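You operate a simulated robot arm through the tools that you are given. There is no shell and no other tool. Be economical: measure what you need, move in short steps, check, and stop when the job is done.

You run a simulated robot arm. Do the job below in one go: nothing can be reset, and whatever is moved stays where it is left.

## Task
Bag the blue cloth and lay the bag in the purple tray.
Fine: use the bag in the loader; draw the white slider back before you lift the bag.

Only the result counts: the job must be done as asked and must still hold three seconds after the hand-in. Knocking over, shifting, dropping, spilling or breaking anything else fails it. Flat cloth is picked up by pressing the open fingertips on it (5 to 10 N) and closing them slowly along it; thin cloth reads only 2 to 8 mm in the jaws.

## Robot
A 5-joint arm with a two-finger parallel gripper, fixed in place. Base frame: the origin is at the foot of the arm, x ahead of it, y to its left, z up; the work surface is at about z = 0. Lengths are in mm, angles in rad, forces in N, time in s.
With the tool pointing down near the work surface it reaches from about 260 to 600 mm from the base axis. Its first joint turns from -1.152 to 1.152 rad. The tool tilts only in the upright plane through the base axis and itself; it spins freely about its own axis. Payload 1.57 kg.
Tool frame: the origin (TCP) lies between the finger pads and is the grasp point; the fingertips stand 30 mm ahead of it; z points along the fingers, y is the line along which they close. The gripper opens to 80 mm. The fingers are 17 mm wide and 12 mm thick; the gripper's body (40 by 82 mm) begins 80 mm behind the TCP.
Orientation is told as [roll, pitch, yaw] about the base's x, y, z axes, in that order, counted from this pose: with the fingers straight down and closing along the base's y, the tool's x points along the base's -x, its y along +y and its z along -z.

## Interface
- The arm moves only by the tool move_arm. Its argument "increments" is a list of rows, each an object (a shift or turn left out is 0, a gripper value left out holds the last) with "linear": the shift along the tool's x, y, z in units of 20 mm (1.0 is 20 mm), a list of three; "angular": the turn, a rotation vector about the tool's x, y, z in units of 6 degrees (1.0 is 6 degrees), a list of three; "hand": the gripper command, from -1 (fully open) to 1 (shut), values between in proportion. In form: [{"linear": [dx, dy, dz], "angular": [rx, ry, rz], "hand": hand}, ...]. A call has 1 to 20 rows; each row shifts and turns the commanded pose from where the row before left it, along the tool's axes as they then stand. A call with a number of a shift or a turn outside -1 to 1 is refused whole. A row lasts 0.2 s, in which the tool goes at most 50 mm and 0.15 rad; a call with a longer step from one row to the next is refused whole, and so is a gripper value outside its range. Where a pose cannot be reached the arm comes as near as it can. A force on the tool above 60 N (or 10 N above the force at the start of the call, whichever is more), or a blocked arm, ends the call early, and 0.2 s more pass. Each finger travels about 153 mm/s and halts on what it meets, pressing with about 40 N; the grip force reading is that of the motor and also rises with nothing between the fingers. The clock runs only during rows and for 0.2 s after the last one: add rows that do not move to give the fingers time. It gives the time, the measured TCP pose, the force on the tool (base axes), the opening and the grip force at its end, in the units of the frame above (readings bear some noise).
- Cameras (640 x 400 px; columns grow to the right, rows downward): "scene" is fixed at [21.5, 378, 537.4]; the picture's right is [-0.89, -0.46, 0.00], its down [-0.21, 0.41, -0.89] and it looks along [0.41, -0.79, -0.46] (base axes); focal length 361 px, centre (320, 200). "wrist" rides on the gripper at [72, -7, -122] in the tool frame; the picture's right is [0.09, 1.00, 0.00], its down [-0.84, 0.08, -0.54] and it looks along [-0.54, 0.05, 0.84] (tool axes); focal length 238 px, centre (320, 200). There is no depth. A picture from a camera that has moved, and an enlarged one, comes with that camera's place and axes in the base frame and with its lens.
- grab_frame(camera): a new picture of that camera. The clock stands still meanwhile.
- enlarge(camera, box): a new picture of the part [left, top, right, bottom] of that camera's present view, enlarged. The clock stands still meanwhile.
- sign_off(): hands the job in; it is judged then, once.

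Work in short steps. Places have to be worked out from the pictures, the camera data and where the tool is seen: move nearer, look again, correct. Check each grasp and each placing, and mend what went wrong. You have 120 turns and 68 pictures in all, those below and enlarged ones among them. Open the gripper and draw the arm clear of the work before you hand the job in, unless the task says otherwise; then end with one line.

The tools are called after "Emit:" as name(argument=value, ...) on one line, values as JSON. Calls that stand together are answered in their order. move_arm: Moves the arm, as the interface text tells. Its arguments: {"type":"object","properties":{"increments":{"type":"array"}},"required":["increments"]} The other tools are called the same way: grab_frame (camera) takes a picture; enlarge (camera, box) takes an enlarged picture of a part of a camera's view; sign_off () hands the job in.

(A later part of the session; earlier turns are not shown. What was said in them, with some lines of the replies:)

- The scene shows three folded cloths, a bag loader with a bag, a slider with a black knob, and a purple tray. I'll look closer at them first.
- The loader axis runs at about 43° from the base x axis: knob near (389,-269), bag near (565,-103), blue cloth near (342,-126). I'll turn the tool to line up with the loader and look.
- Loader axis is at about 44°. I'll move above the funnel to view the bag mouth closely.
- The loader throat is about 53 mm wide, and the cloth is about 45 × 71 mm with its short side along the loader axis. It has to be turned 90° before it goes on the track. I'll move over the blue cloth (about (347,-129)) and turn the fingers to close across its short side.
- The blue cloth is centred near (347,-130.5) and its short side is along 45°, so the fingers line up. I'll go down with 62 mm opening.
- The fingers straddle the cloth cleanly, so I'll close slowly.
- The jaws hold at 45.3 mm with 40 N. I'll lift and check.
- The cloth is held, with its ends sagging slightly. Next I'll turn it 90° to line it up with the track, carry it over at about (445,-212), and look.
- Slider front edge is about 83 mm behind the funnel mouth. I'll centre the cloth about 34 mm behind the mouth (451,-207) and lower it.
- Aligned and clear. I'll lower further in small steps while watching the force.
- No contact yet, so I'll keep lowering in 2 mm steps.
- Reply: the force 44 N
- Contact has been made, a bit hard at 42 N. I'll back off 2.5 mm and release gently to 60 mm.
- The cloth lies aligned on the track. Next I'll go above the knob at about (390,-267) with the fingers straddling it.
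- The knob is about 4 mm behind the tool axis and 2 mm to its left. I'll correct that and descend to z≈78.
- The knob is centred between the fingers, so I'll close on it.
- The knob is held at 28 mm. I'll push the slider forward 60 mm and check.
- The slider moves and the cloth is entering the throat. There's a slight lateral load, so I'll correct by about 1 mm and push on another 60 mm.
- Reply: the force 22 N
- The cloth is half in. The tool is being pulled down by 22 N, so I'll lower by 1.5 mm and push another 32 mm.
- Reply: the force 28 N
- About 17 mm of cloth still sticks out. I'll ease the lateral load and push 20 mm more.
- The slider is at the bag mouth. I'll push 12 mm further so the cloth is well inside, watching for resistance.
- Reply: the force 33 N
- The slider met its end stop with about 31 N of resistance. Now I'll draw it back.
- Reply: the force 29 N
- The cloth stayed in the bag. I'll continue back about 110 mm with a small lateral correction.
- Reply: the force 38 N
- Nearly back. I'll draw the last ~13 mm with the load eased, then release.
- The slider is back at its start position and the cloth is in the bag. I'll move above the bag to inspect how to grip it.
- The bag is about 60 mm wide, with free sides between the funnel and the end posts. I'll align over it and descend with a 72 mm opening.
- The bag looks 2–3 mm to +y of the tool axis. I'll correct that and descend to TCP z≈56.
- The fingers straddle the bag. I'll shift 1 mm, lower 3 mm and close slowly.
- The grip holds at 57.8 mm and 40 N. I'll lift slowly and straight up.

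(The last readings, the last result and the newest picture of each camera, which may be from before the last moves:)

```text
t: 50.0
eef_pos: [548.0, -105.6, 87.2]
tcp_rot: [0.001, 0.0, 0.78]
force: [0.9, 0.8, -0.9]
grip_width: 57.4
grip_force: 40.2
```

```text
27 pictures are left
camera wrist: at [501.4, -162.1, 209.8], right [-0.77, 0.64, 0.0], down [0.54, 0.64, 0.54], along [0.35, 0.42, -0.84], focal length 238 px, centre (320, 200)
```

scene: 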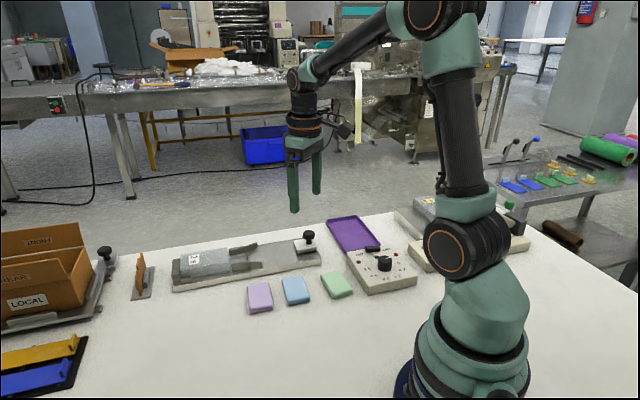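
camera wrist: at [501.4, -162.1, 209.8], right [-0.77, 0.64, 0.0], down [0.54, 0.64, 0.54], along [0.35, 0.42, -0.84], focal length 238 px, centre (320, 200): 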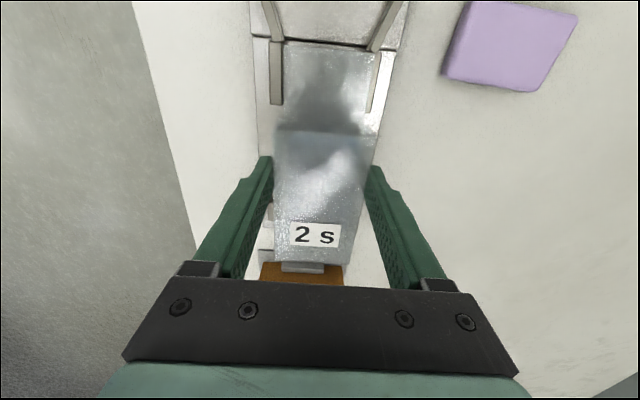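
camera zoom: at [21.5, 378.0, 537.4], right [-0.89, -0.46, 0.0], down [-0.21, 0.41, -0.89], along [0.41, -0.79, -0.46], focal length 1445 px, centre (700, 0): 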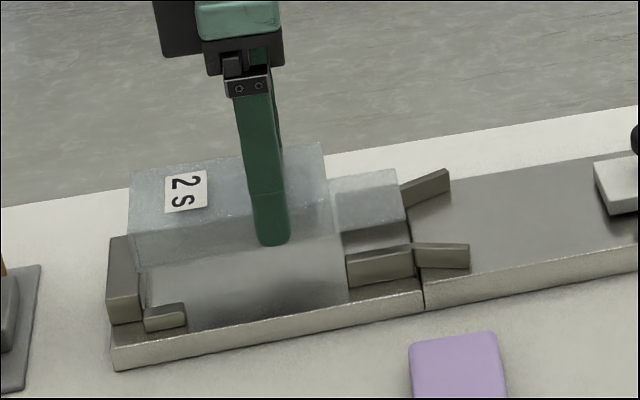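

The bag is lifted with its lip, and the cloth is inside. I'll raise it and carry it toward the tray (centre about (328,-398), long side along 135°), keeping it level.

Emit:
move_arm(increments=[{"linear": [0, 0, -0.7]}, {"linear": [0, 0, -1]}, {"linear": [0, 0, -1]}, {"linear": [0, 0, -0.5]}, {"linear": [0.3, -0.05, 0]}, {"linear": [0.7, -0.1, 0]}, {"linear": [0.9, -0.13, 0]}, {"linear": [0.9, -0.13, 0]}, {"linear": [0.9, -0.13, 0]}, {"linear": [0.9, -0.13, 0]}, {"linear": [0.9, -0.13, 0]}, {"linear": [0.9, -0.13, 0]}, {"linear": [0.9, -0.13, 0]}, {"linear": [0.9, -0.13, 0]}, {"linear": [0.7, -0.1, 0]}, {"linear": [0.3, -0.05, 0]}, {}])

Emit:
grab_frame(camera="scene")

```text
t: 53.6
eef_pos: [435.0, -255.5, 151.8]
tcp_rot: [0.001, -0.002, 0.779]
force: [-1.1, -0.4, -0.1]
grip_width: 57.9
grip_force: 39.5
```

```text
26 pictures are left
```

scene: 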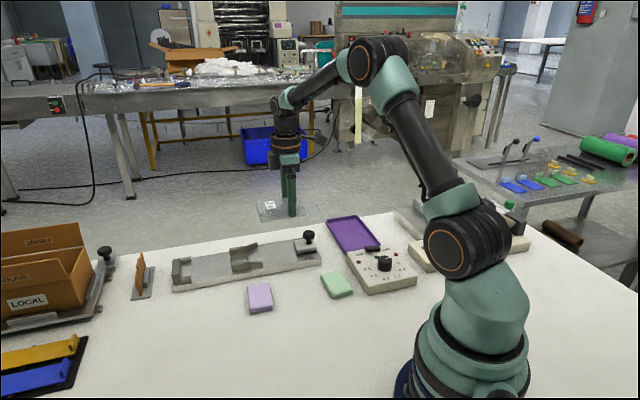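

I'll check that the cloth is in the bag.

Emit:
enlarge(camera="scene", box=[245, 160, 345, 230])

```text
5.71 times, centred on (295, 195) of scene
camera zoom: at [21.5, 378.0, 537.4], right [-0.89, -0.46, 0.0], down [-0.21, 0.41, -0.89], along [0.41, -0.79, -0.46], focal length 2064 px, centre (463, 229)
```

zoom: 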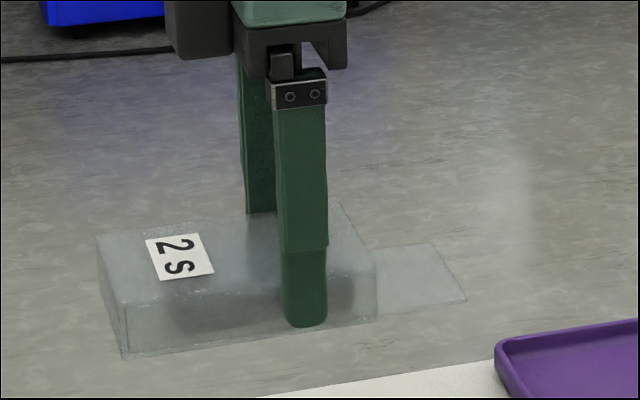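

The cloth shows as a dark block inside the bag. I'll carry on to above the tray, then turn 90° so the bag lies along it.

Emit:
move_arm(increments=[{"linear": [0.4, -0.05, 0]}, {"linear": [0.8, -0.12, 0]}, {"linear": [0.9, -0.13, 0]}, {"linear": [0.9, -0.13, 0]}, {"linear": [0.9, -0.13, 0]}, {"linear": [0.9, -0.13, 0]}, {"linear": [0.9, -0.13, 0]}, {"linear": [0.9, -0.13, 0]}, {"linear": [0.9, -0.13, 0]}, {"linear": [0.8, -0.12, 0]}, {"linear": [0.5, -0.1, 0]}, {}])

Emit:
move_arm(increments=[{"angular": [0, 0, 0.5]}, {"angular": [0, 0, 1]}, {"angular": [0, 0, 1]}, {"angular": [0, 0, 1]}, {"angular": [0, 0, 1]}, {"angular": [0, 0, 1]}, {"angular": [0, 0, 1]}, {"angular": [0, 0, 1]}, {"angular": [0, 0, 1]}, {"angular": [0, 0, 1]}, {"angular": [0, 0, 1]}, {"angular": [0, 0, 1]}, {"angular": [0, 0, 1]}, {"angular": [0, 0, 1]}, {"angular": [0, 0, 1]}, {"angular": [0, 0, 0.5]}, {}])

Emit:
grab_frame(camera="wrist")

Emit:
enlarge(camera="scene", box=[260, 150, 420, 270])

```text
t: 56.2
eef_pos: [329.0, -397.1, 151.8]
tcp_rot: [-0.001, -0.001, 0.782]
force: [-0.3, 0.3, -0.6]
grip_width: 58.0
grip_force: 40.0
```

```text
t: 59.8
eef_pos: [330.0, -397.9, 151.5]
tcp_rot: [0.0, -0.001, -0.792]
force: [-0.2, -0.6, 0.0]
grip_width: 58.2
grip_force: 39.8
```

```text
24 pictures are left
camera wrist: at [274.0, -351.5, 274.8], right [0.64, 0.77, 0.0], down [0.64, -0.54, 0.54], along [0.41, -0.35, -0.84], focal length 238 px, centre (320, 200)
```

wrist: 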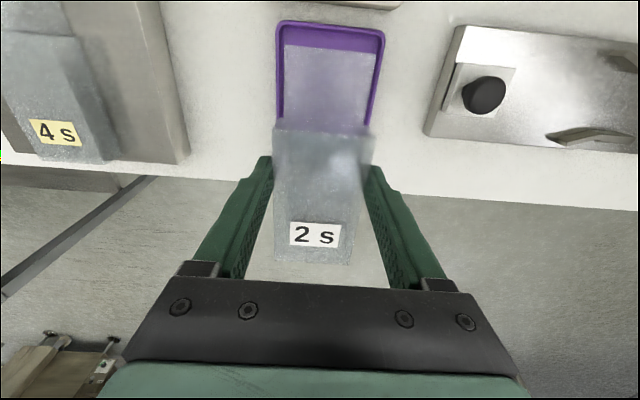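

```text
3.33 times, centred on (340, 210) of scene
camera zoom: at [21.5, 378.0, 537.4], right [-0.89, -0.46, 0.0], down [-0.21, 0.41, -0.89], along [0.41, -0.79, -0.46], focal length 1204 px, centre (253, 167)
```

zoom: 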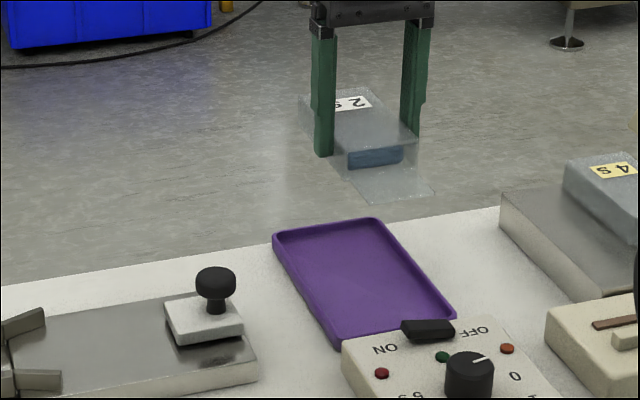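

The blue cloth is visible inside the bag. Tray centre is refined to about (327,-395) and the bag reaches ±75 mm about the tool. I'll shift 5.5 mm and lower to z≈62.

Emit:
move_arm(increments=[{"linear": [0.28, 0, 0.4]}, {"linear": [0, 0, 0.8]}, {"linear": [0, 0, 0.8]}, {"linear": [0, 0, 0.8]}, {"linear": [0, 0, 0.8]}, {"linear": [0, 0, 0.8]}, {}])

Emit:
enlarge(camera="wrist", box=[200, 20, 440, 290])

Emit:
enlarge(camera="scene", box=[290, 180, 410, 270])

```text
t: 61.4
eef_pos: [326.0, -394.6, 63.3]
tcp_rot: [0.0, 0.0, -0.792]
force: [-0.2, -0.3, 0.5]
grip_width: 57.9
grip_force: 39.6
```

```text
1.48 times, centred on (320, 155) of wrist
camera zoom: at [270.3, -348.2, 185.5], right [0.64, 0.77, 0.0], down [0.64, -0.54, 0.54], along [0.42, -0.35, -0.84], focal length 353 px, centre (320, 267)
```

zoom: 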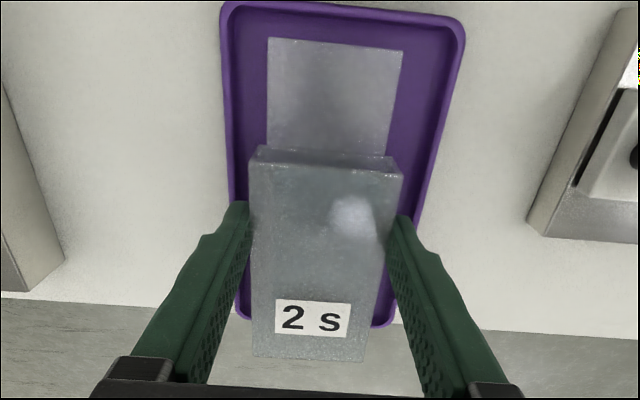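

```text
4.44 times, centred on (350, 225) of scene
camera zoom: at [21.5, 378.0, 537.4], right [-0.89, -0.46, 0.0], down [-0.21, 0.41, -0.89], along [0.41, -0.79, -0.46], focal length 1606 px, centre (187, 89)
```

zoom: 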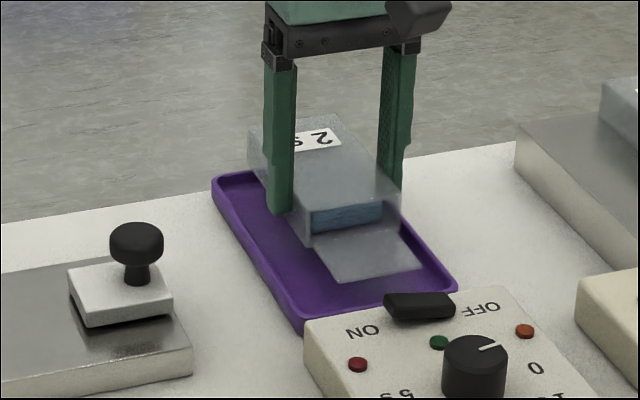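

The bag sits about 4 mm toward the loader-back side of centre. I'll correct by +4 mm along the finger axis and 2 mm forward, then lower.

Emit:
move_arm(increments=[{"linear": [-0.1, 0.2, 0.3]}, {"linear": [0, 0, 0.3]}, {"linear": [0, 0, 0.15]}, {}])

Emit:
enlarge(camera="scene", box=[290, 180, 410, 270])

```text
t: 62.4
eef_pos: [330.8, -392.9, 48.2]
tcp_rot: [0.0, -0.001, -0.79]
force: [-0.3, 0.4, -0.3]
grip_width: 58.1
grip_force: 41.0
```

```text
4.44 times, centred on (350, 225) of scene
camera zoom: at [21.5, 378.0, 537.4], right [-0.89, -0.46, 0.0], down [-0.21, 0.41, -0.89], along [0.41, -0.79, -0.46], focal length 1606 px, centre (187, 89)
```

zoom: 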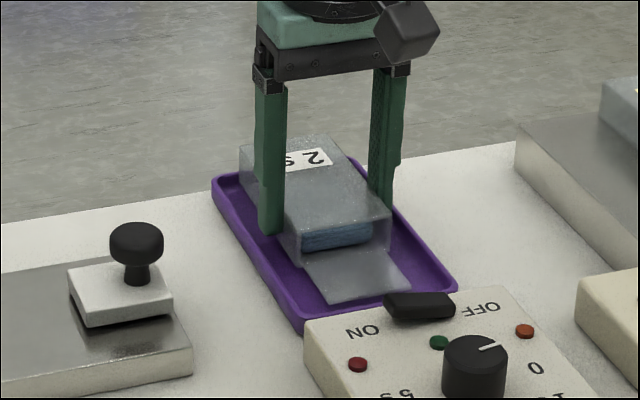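

Well inside the rim. I'll lower in small steps to contact.

Emit:
move_arm(increments=[{"linear": [0, 0, 0.1]}, {"linear": [0, 0, 0.1]}, {"linear": [0, 0, 0.1]}, {}])

```text
t: 63.4
eef_pos: [329.6, -393.3, 41.2]
tcp_rot: [-0.001, -0.001, -0.79]
force: [-1.5, 0.1, 2.3]
grip_width: 58.0
grip_force: 40.1
```

Emit:
move_arm(increments=[{"linear": [0, 0, 0.07]}, {}])

```text
t: 64.0
eef_pos: [331.1, -392.7, 42.6]
tcp_rot: [-0.001, -0.001, -0.79]
force: [-1.6, -1.8, 14.8]
grip_width: 58.0
grip_force: 39.1
```

Contact at 15 N: the bag is on the tray floor. I'll release gently to about 66 mm.

Emit:
move_arm(increments=[{"linear": [0, 0, -0.05], "hand": -0.5}, {"hand": -0.55}, {"hand": -0.6}, {"hand": -0.64}, {}])

Emit:
enlarge(camera="wrist", box=[200, 20, 440, 290])

Emit:
enlarge(camera="scene", box=[290, 180, 410, 270])

```text
t: 65.2
eef_pos: [329.9, -391.5, 43.6]
tcp_rot: [-0.001, -0.001, -0.79]
force: [-0.2, -0.2, -1.1]
grip_width: 65.4
grip_force: 0.1
```

```text
1.48 times, centred on (320, 155) of wrist
camera zoom: at [274.6, -346.4, 164.6], right [0.64, 0.77, 0.0], down [0.64, -0.54, 0.54], along [0.42, -0.35, -0.84], focal length 353 px, centre (320, 267)
```

zoom: 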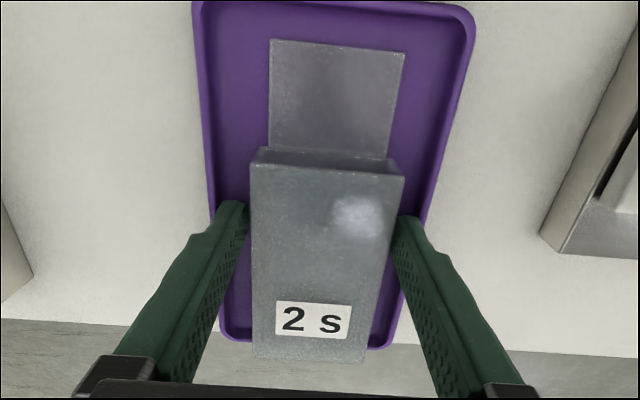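

```text
4.44 times, centred on (350, 225) of scene
camera zoom: at [21.5, 378.0, 537.4], right [-0.89, -0.46, 0.0], down [-0.21, 0.41, -0.89], along [0.41, -0.79, -0.46], focal length 1606 px, centre (187, 89)
```

zoom: 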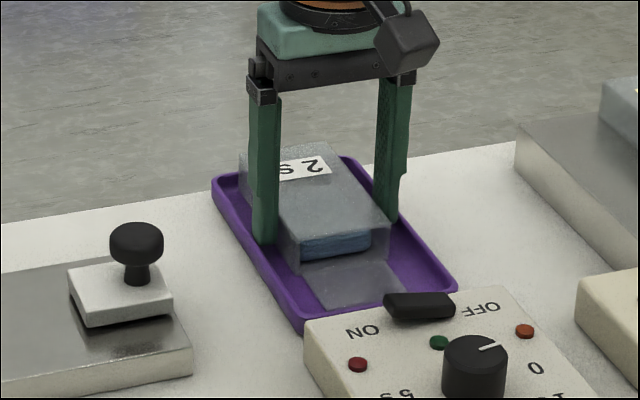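

Released. I'll lift straight up and check whether the far end lies inside the rim.

Emit:
move_arm(increments=[{"linear": [0, 0, -0.4]}, {"linear": [0, 0, -0.8]}, {"linear": [0, 0, -1]}, {"linear": [0, 0, -1]}, {"linear": [0, 0, -1]}, {"linear": [0, 0, -1]}, {}])

Emit:
enlarge(camera="wrist", box=[220, 30, 420, 230])

Emit:
enlarge(camera="scene", box=[310, 200, 400, 265])

```text
t: 66.8
eef_pos: [330.0, -391.4, 147.9]
tcp_rot: [0.0, 0.0, -0.79]
force: [0.1, 0.0, -0.1]
grip_width: 65.6
grip_force: 0.0
```

```text
2.00 times, centred on (320, 130) of wrist
camera zoom: at [274.9, -345.6, 269.9], right [0.64, 0.77, 0.0], down [0.64, -0.54, 0.54], along [0.42, -0.35, -0.84], focal length 477 px, centre (320, 340)
```

zoom: 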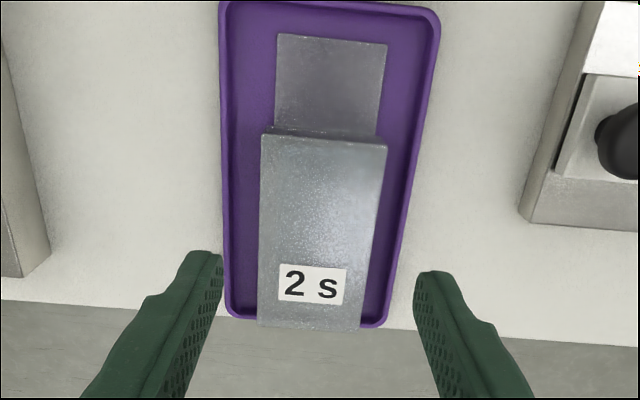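

```text
6.15 times, centred on (355, 232) of scene
camera zoom: at [21.5, 378.0, 537.4], right [-0.89, -0.46, 0.0], down [-0.21, 0.41, -0.89], along [0.41, -0.79, -0.46], focal length 2223 px, centre (105, 0)
```

zoom: 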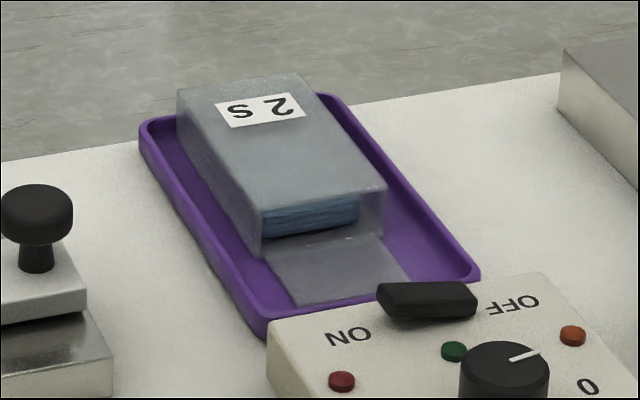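

The far end is close to the rim, so I'll zoom in to see whether it lies on the floor.

Emit:
enlarge(camera="scene", box=[325, 205, 365, 235])

Emit:
enlarge(camera="wrist", box=[280, 170, 360, 210])

```text
13.33 times, centred on (345, 220) of scene
camera zoom: at [21.5, 378.0, 537.4], right [-0.89, -0.46, 0.0], down [-0.21, 0.41, -0.89], along [0.41, -0.79, -0.46], focal length 4817 px, centre (-13, -67)
```

zoom: 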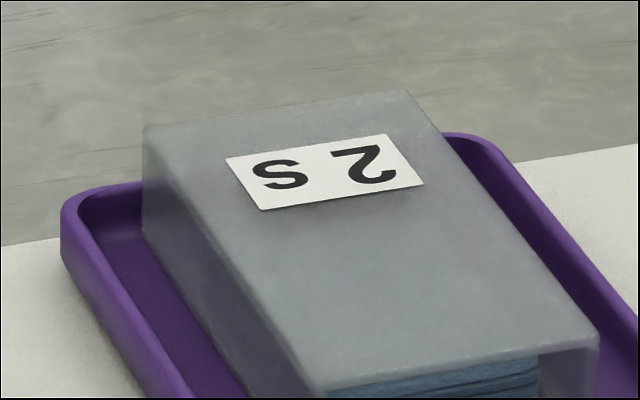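

```text
8.00 times, centred on (320, 190) of wrist
camera zoom: at [274.9, -345.6, 269.9], right [0.64, 0.77, 0.0], down [0.64, -0.54, 0.54], along [0.42, -0.35, -0.84], focal length 1907 px, centre (320, 280)
```

zoom: 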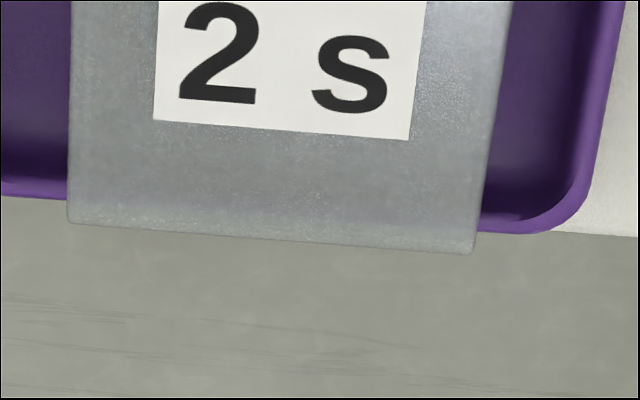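

The bag lies level on the tray floor inside the rim with the cloth inside. I'll open the gripper, draw the arm clear and take a last look.

Emit:
move_arm(increments=[{"linear": [0, 0, -1], "hand": -1}, {"linear": [0, 0, -1]}, {"linear": [0, 0, -1]}, {"linear": [0, 1, 0]}, {"linear": [0, 1, 0]}, {"linear": [0, 1, 0]}, {"linear": [0, 1, 0]}, {}, {}])

Emit:
grab_frame(camera="scene")

```text
t: 68.8
eef_pos: [389.1, -336.2, 205.8]
tcp_rot: [0.0, -0.001, -0.791]
force: [-0.6, -0.2, -0.3]
grip_width: 80.0
grip_force: 0.1
```

```text
13 pictures are left
```

scene: 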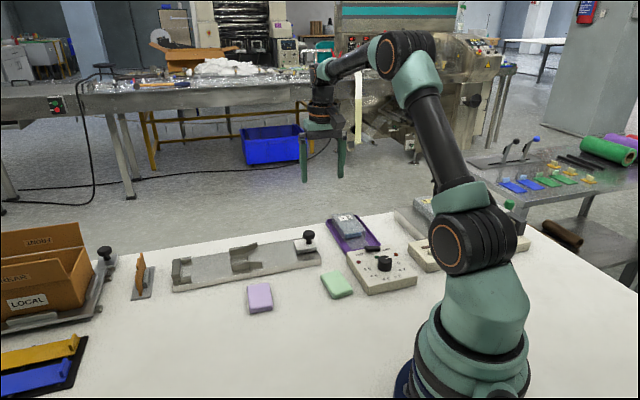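

The bag is in the tray, the slider is drawn back, nothing else has moved, and the arm is clear. I'll hand in now.

Emit:
sign_off()

```text
The job is handed in.
```

The blue cloth is in the loader's bag, the bag is lying in the purple tray, and the white slider was drawn back before the bag was lifted.
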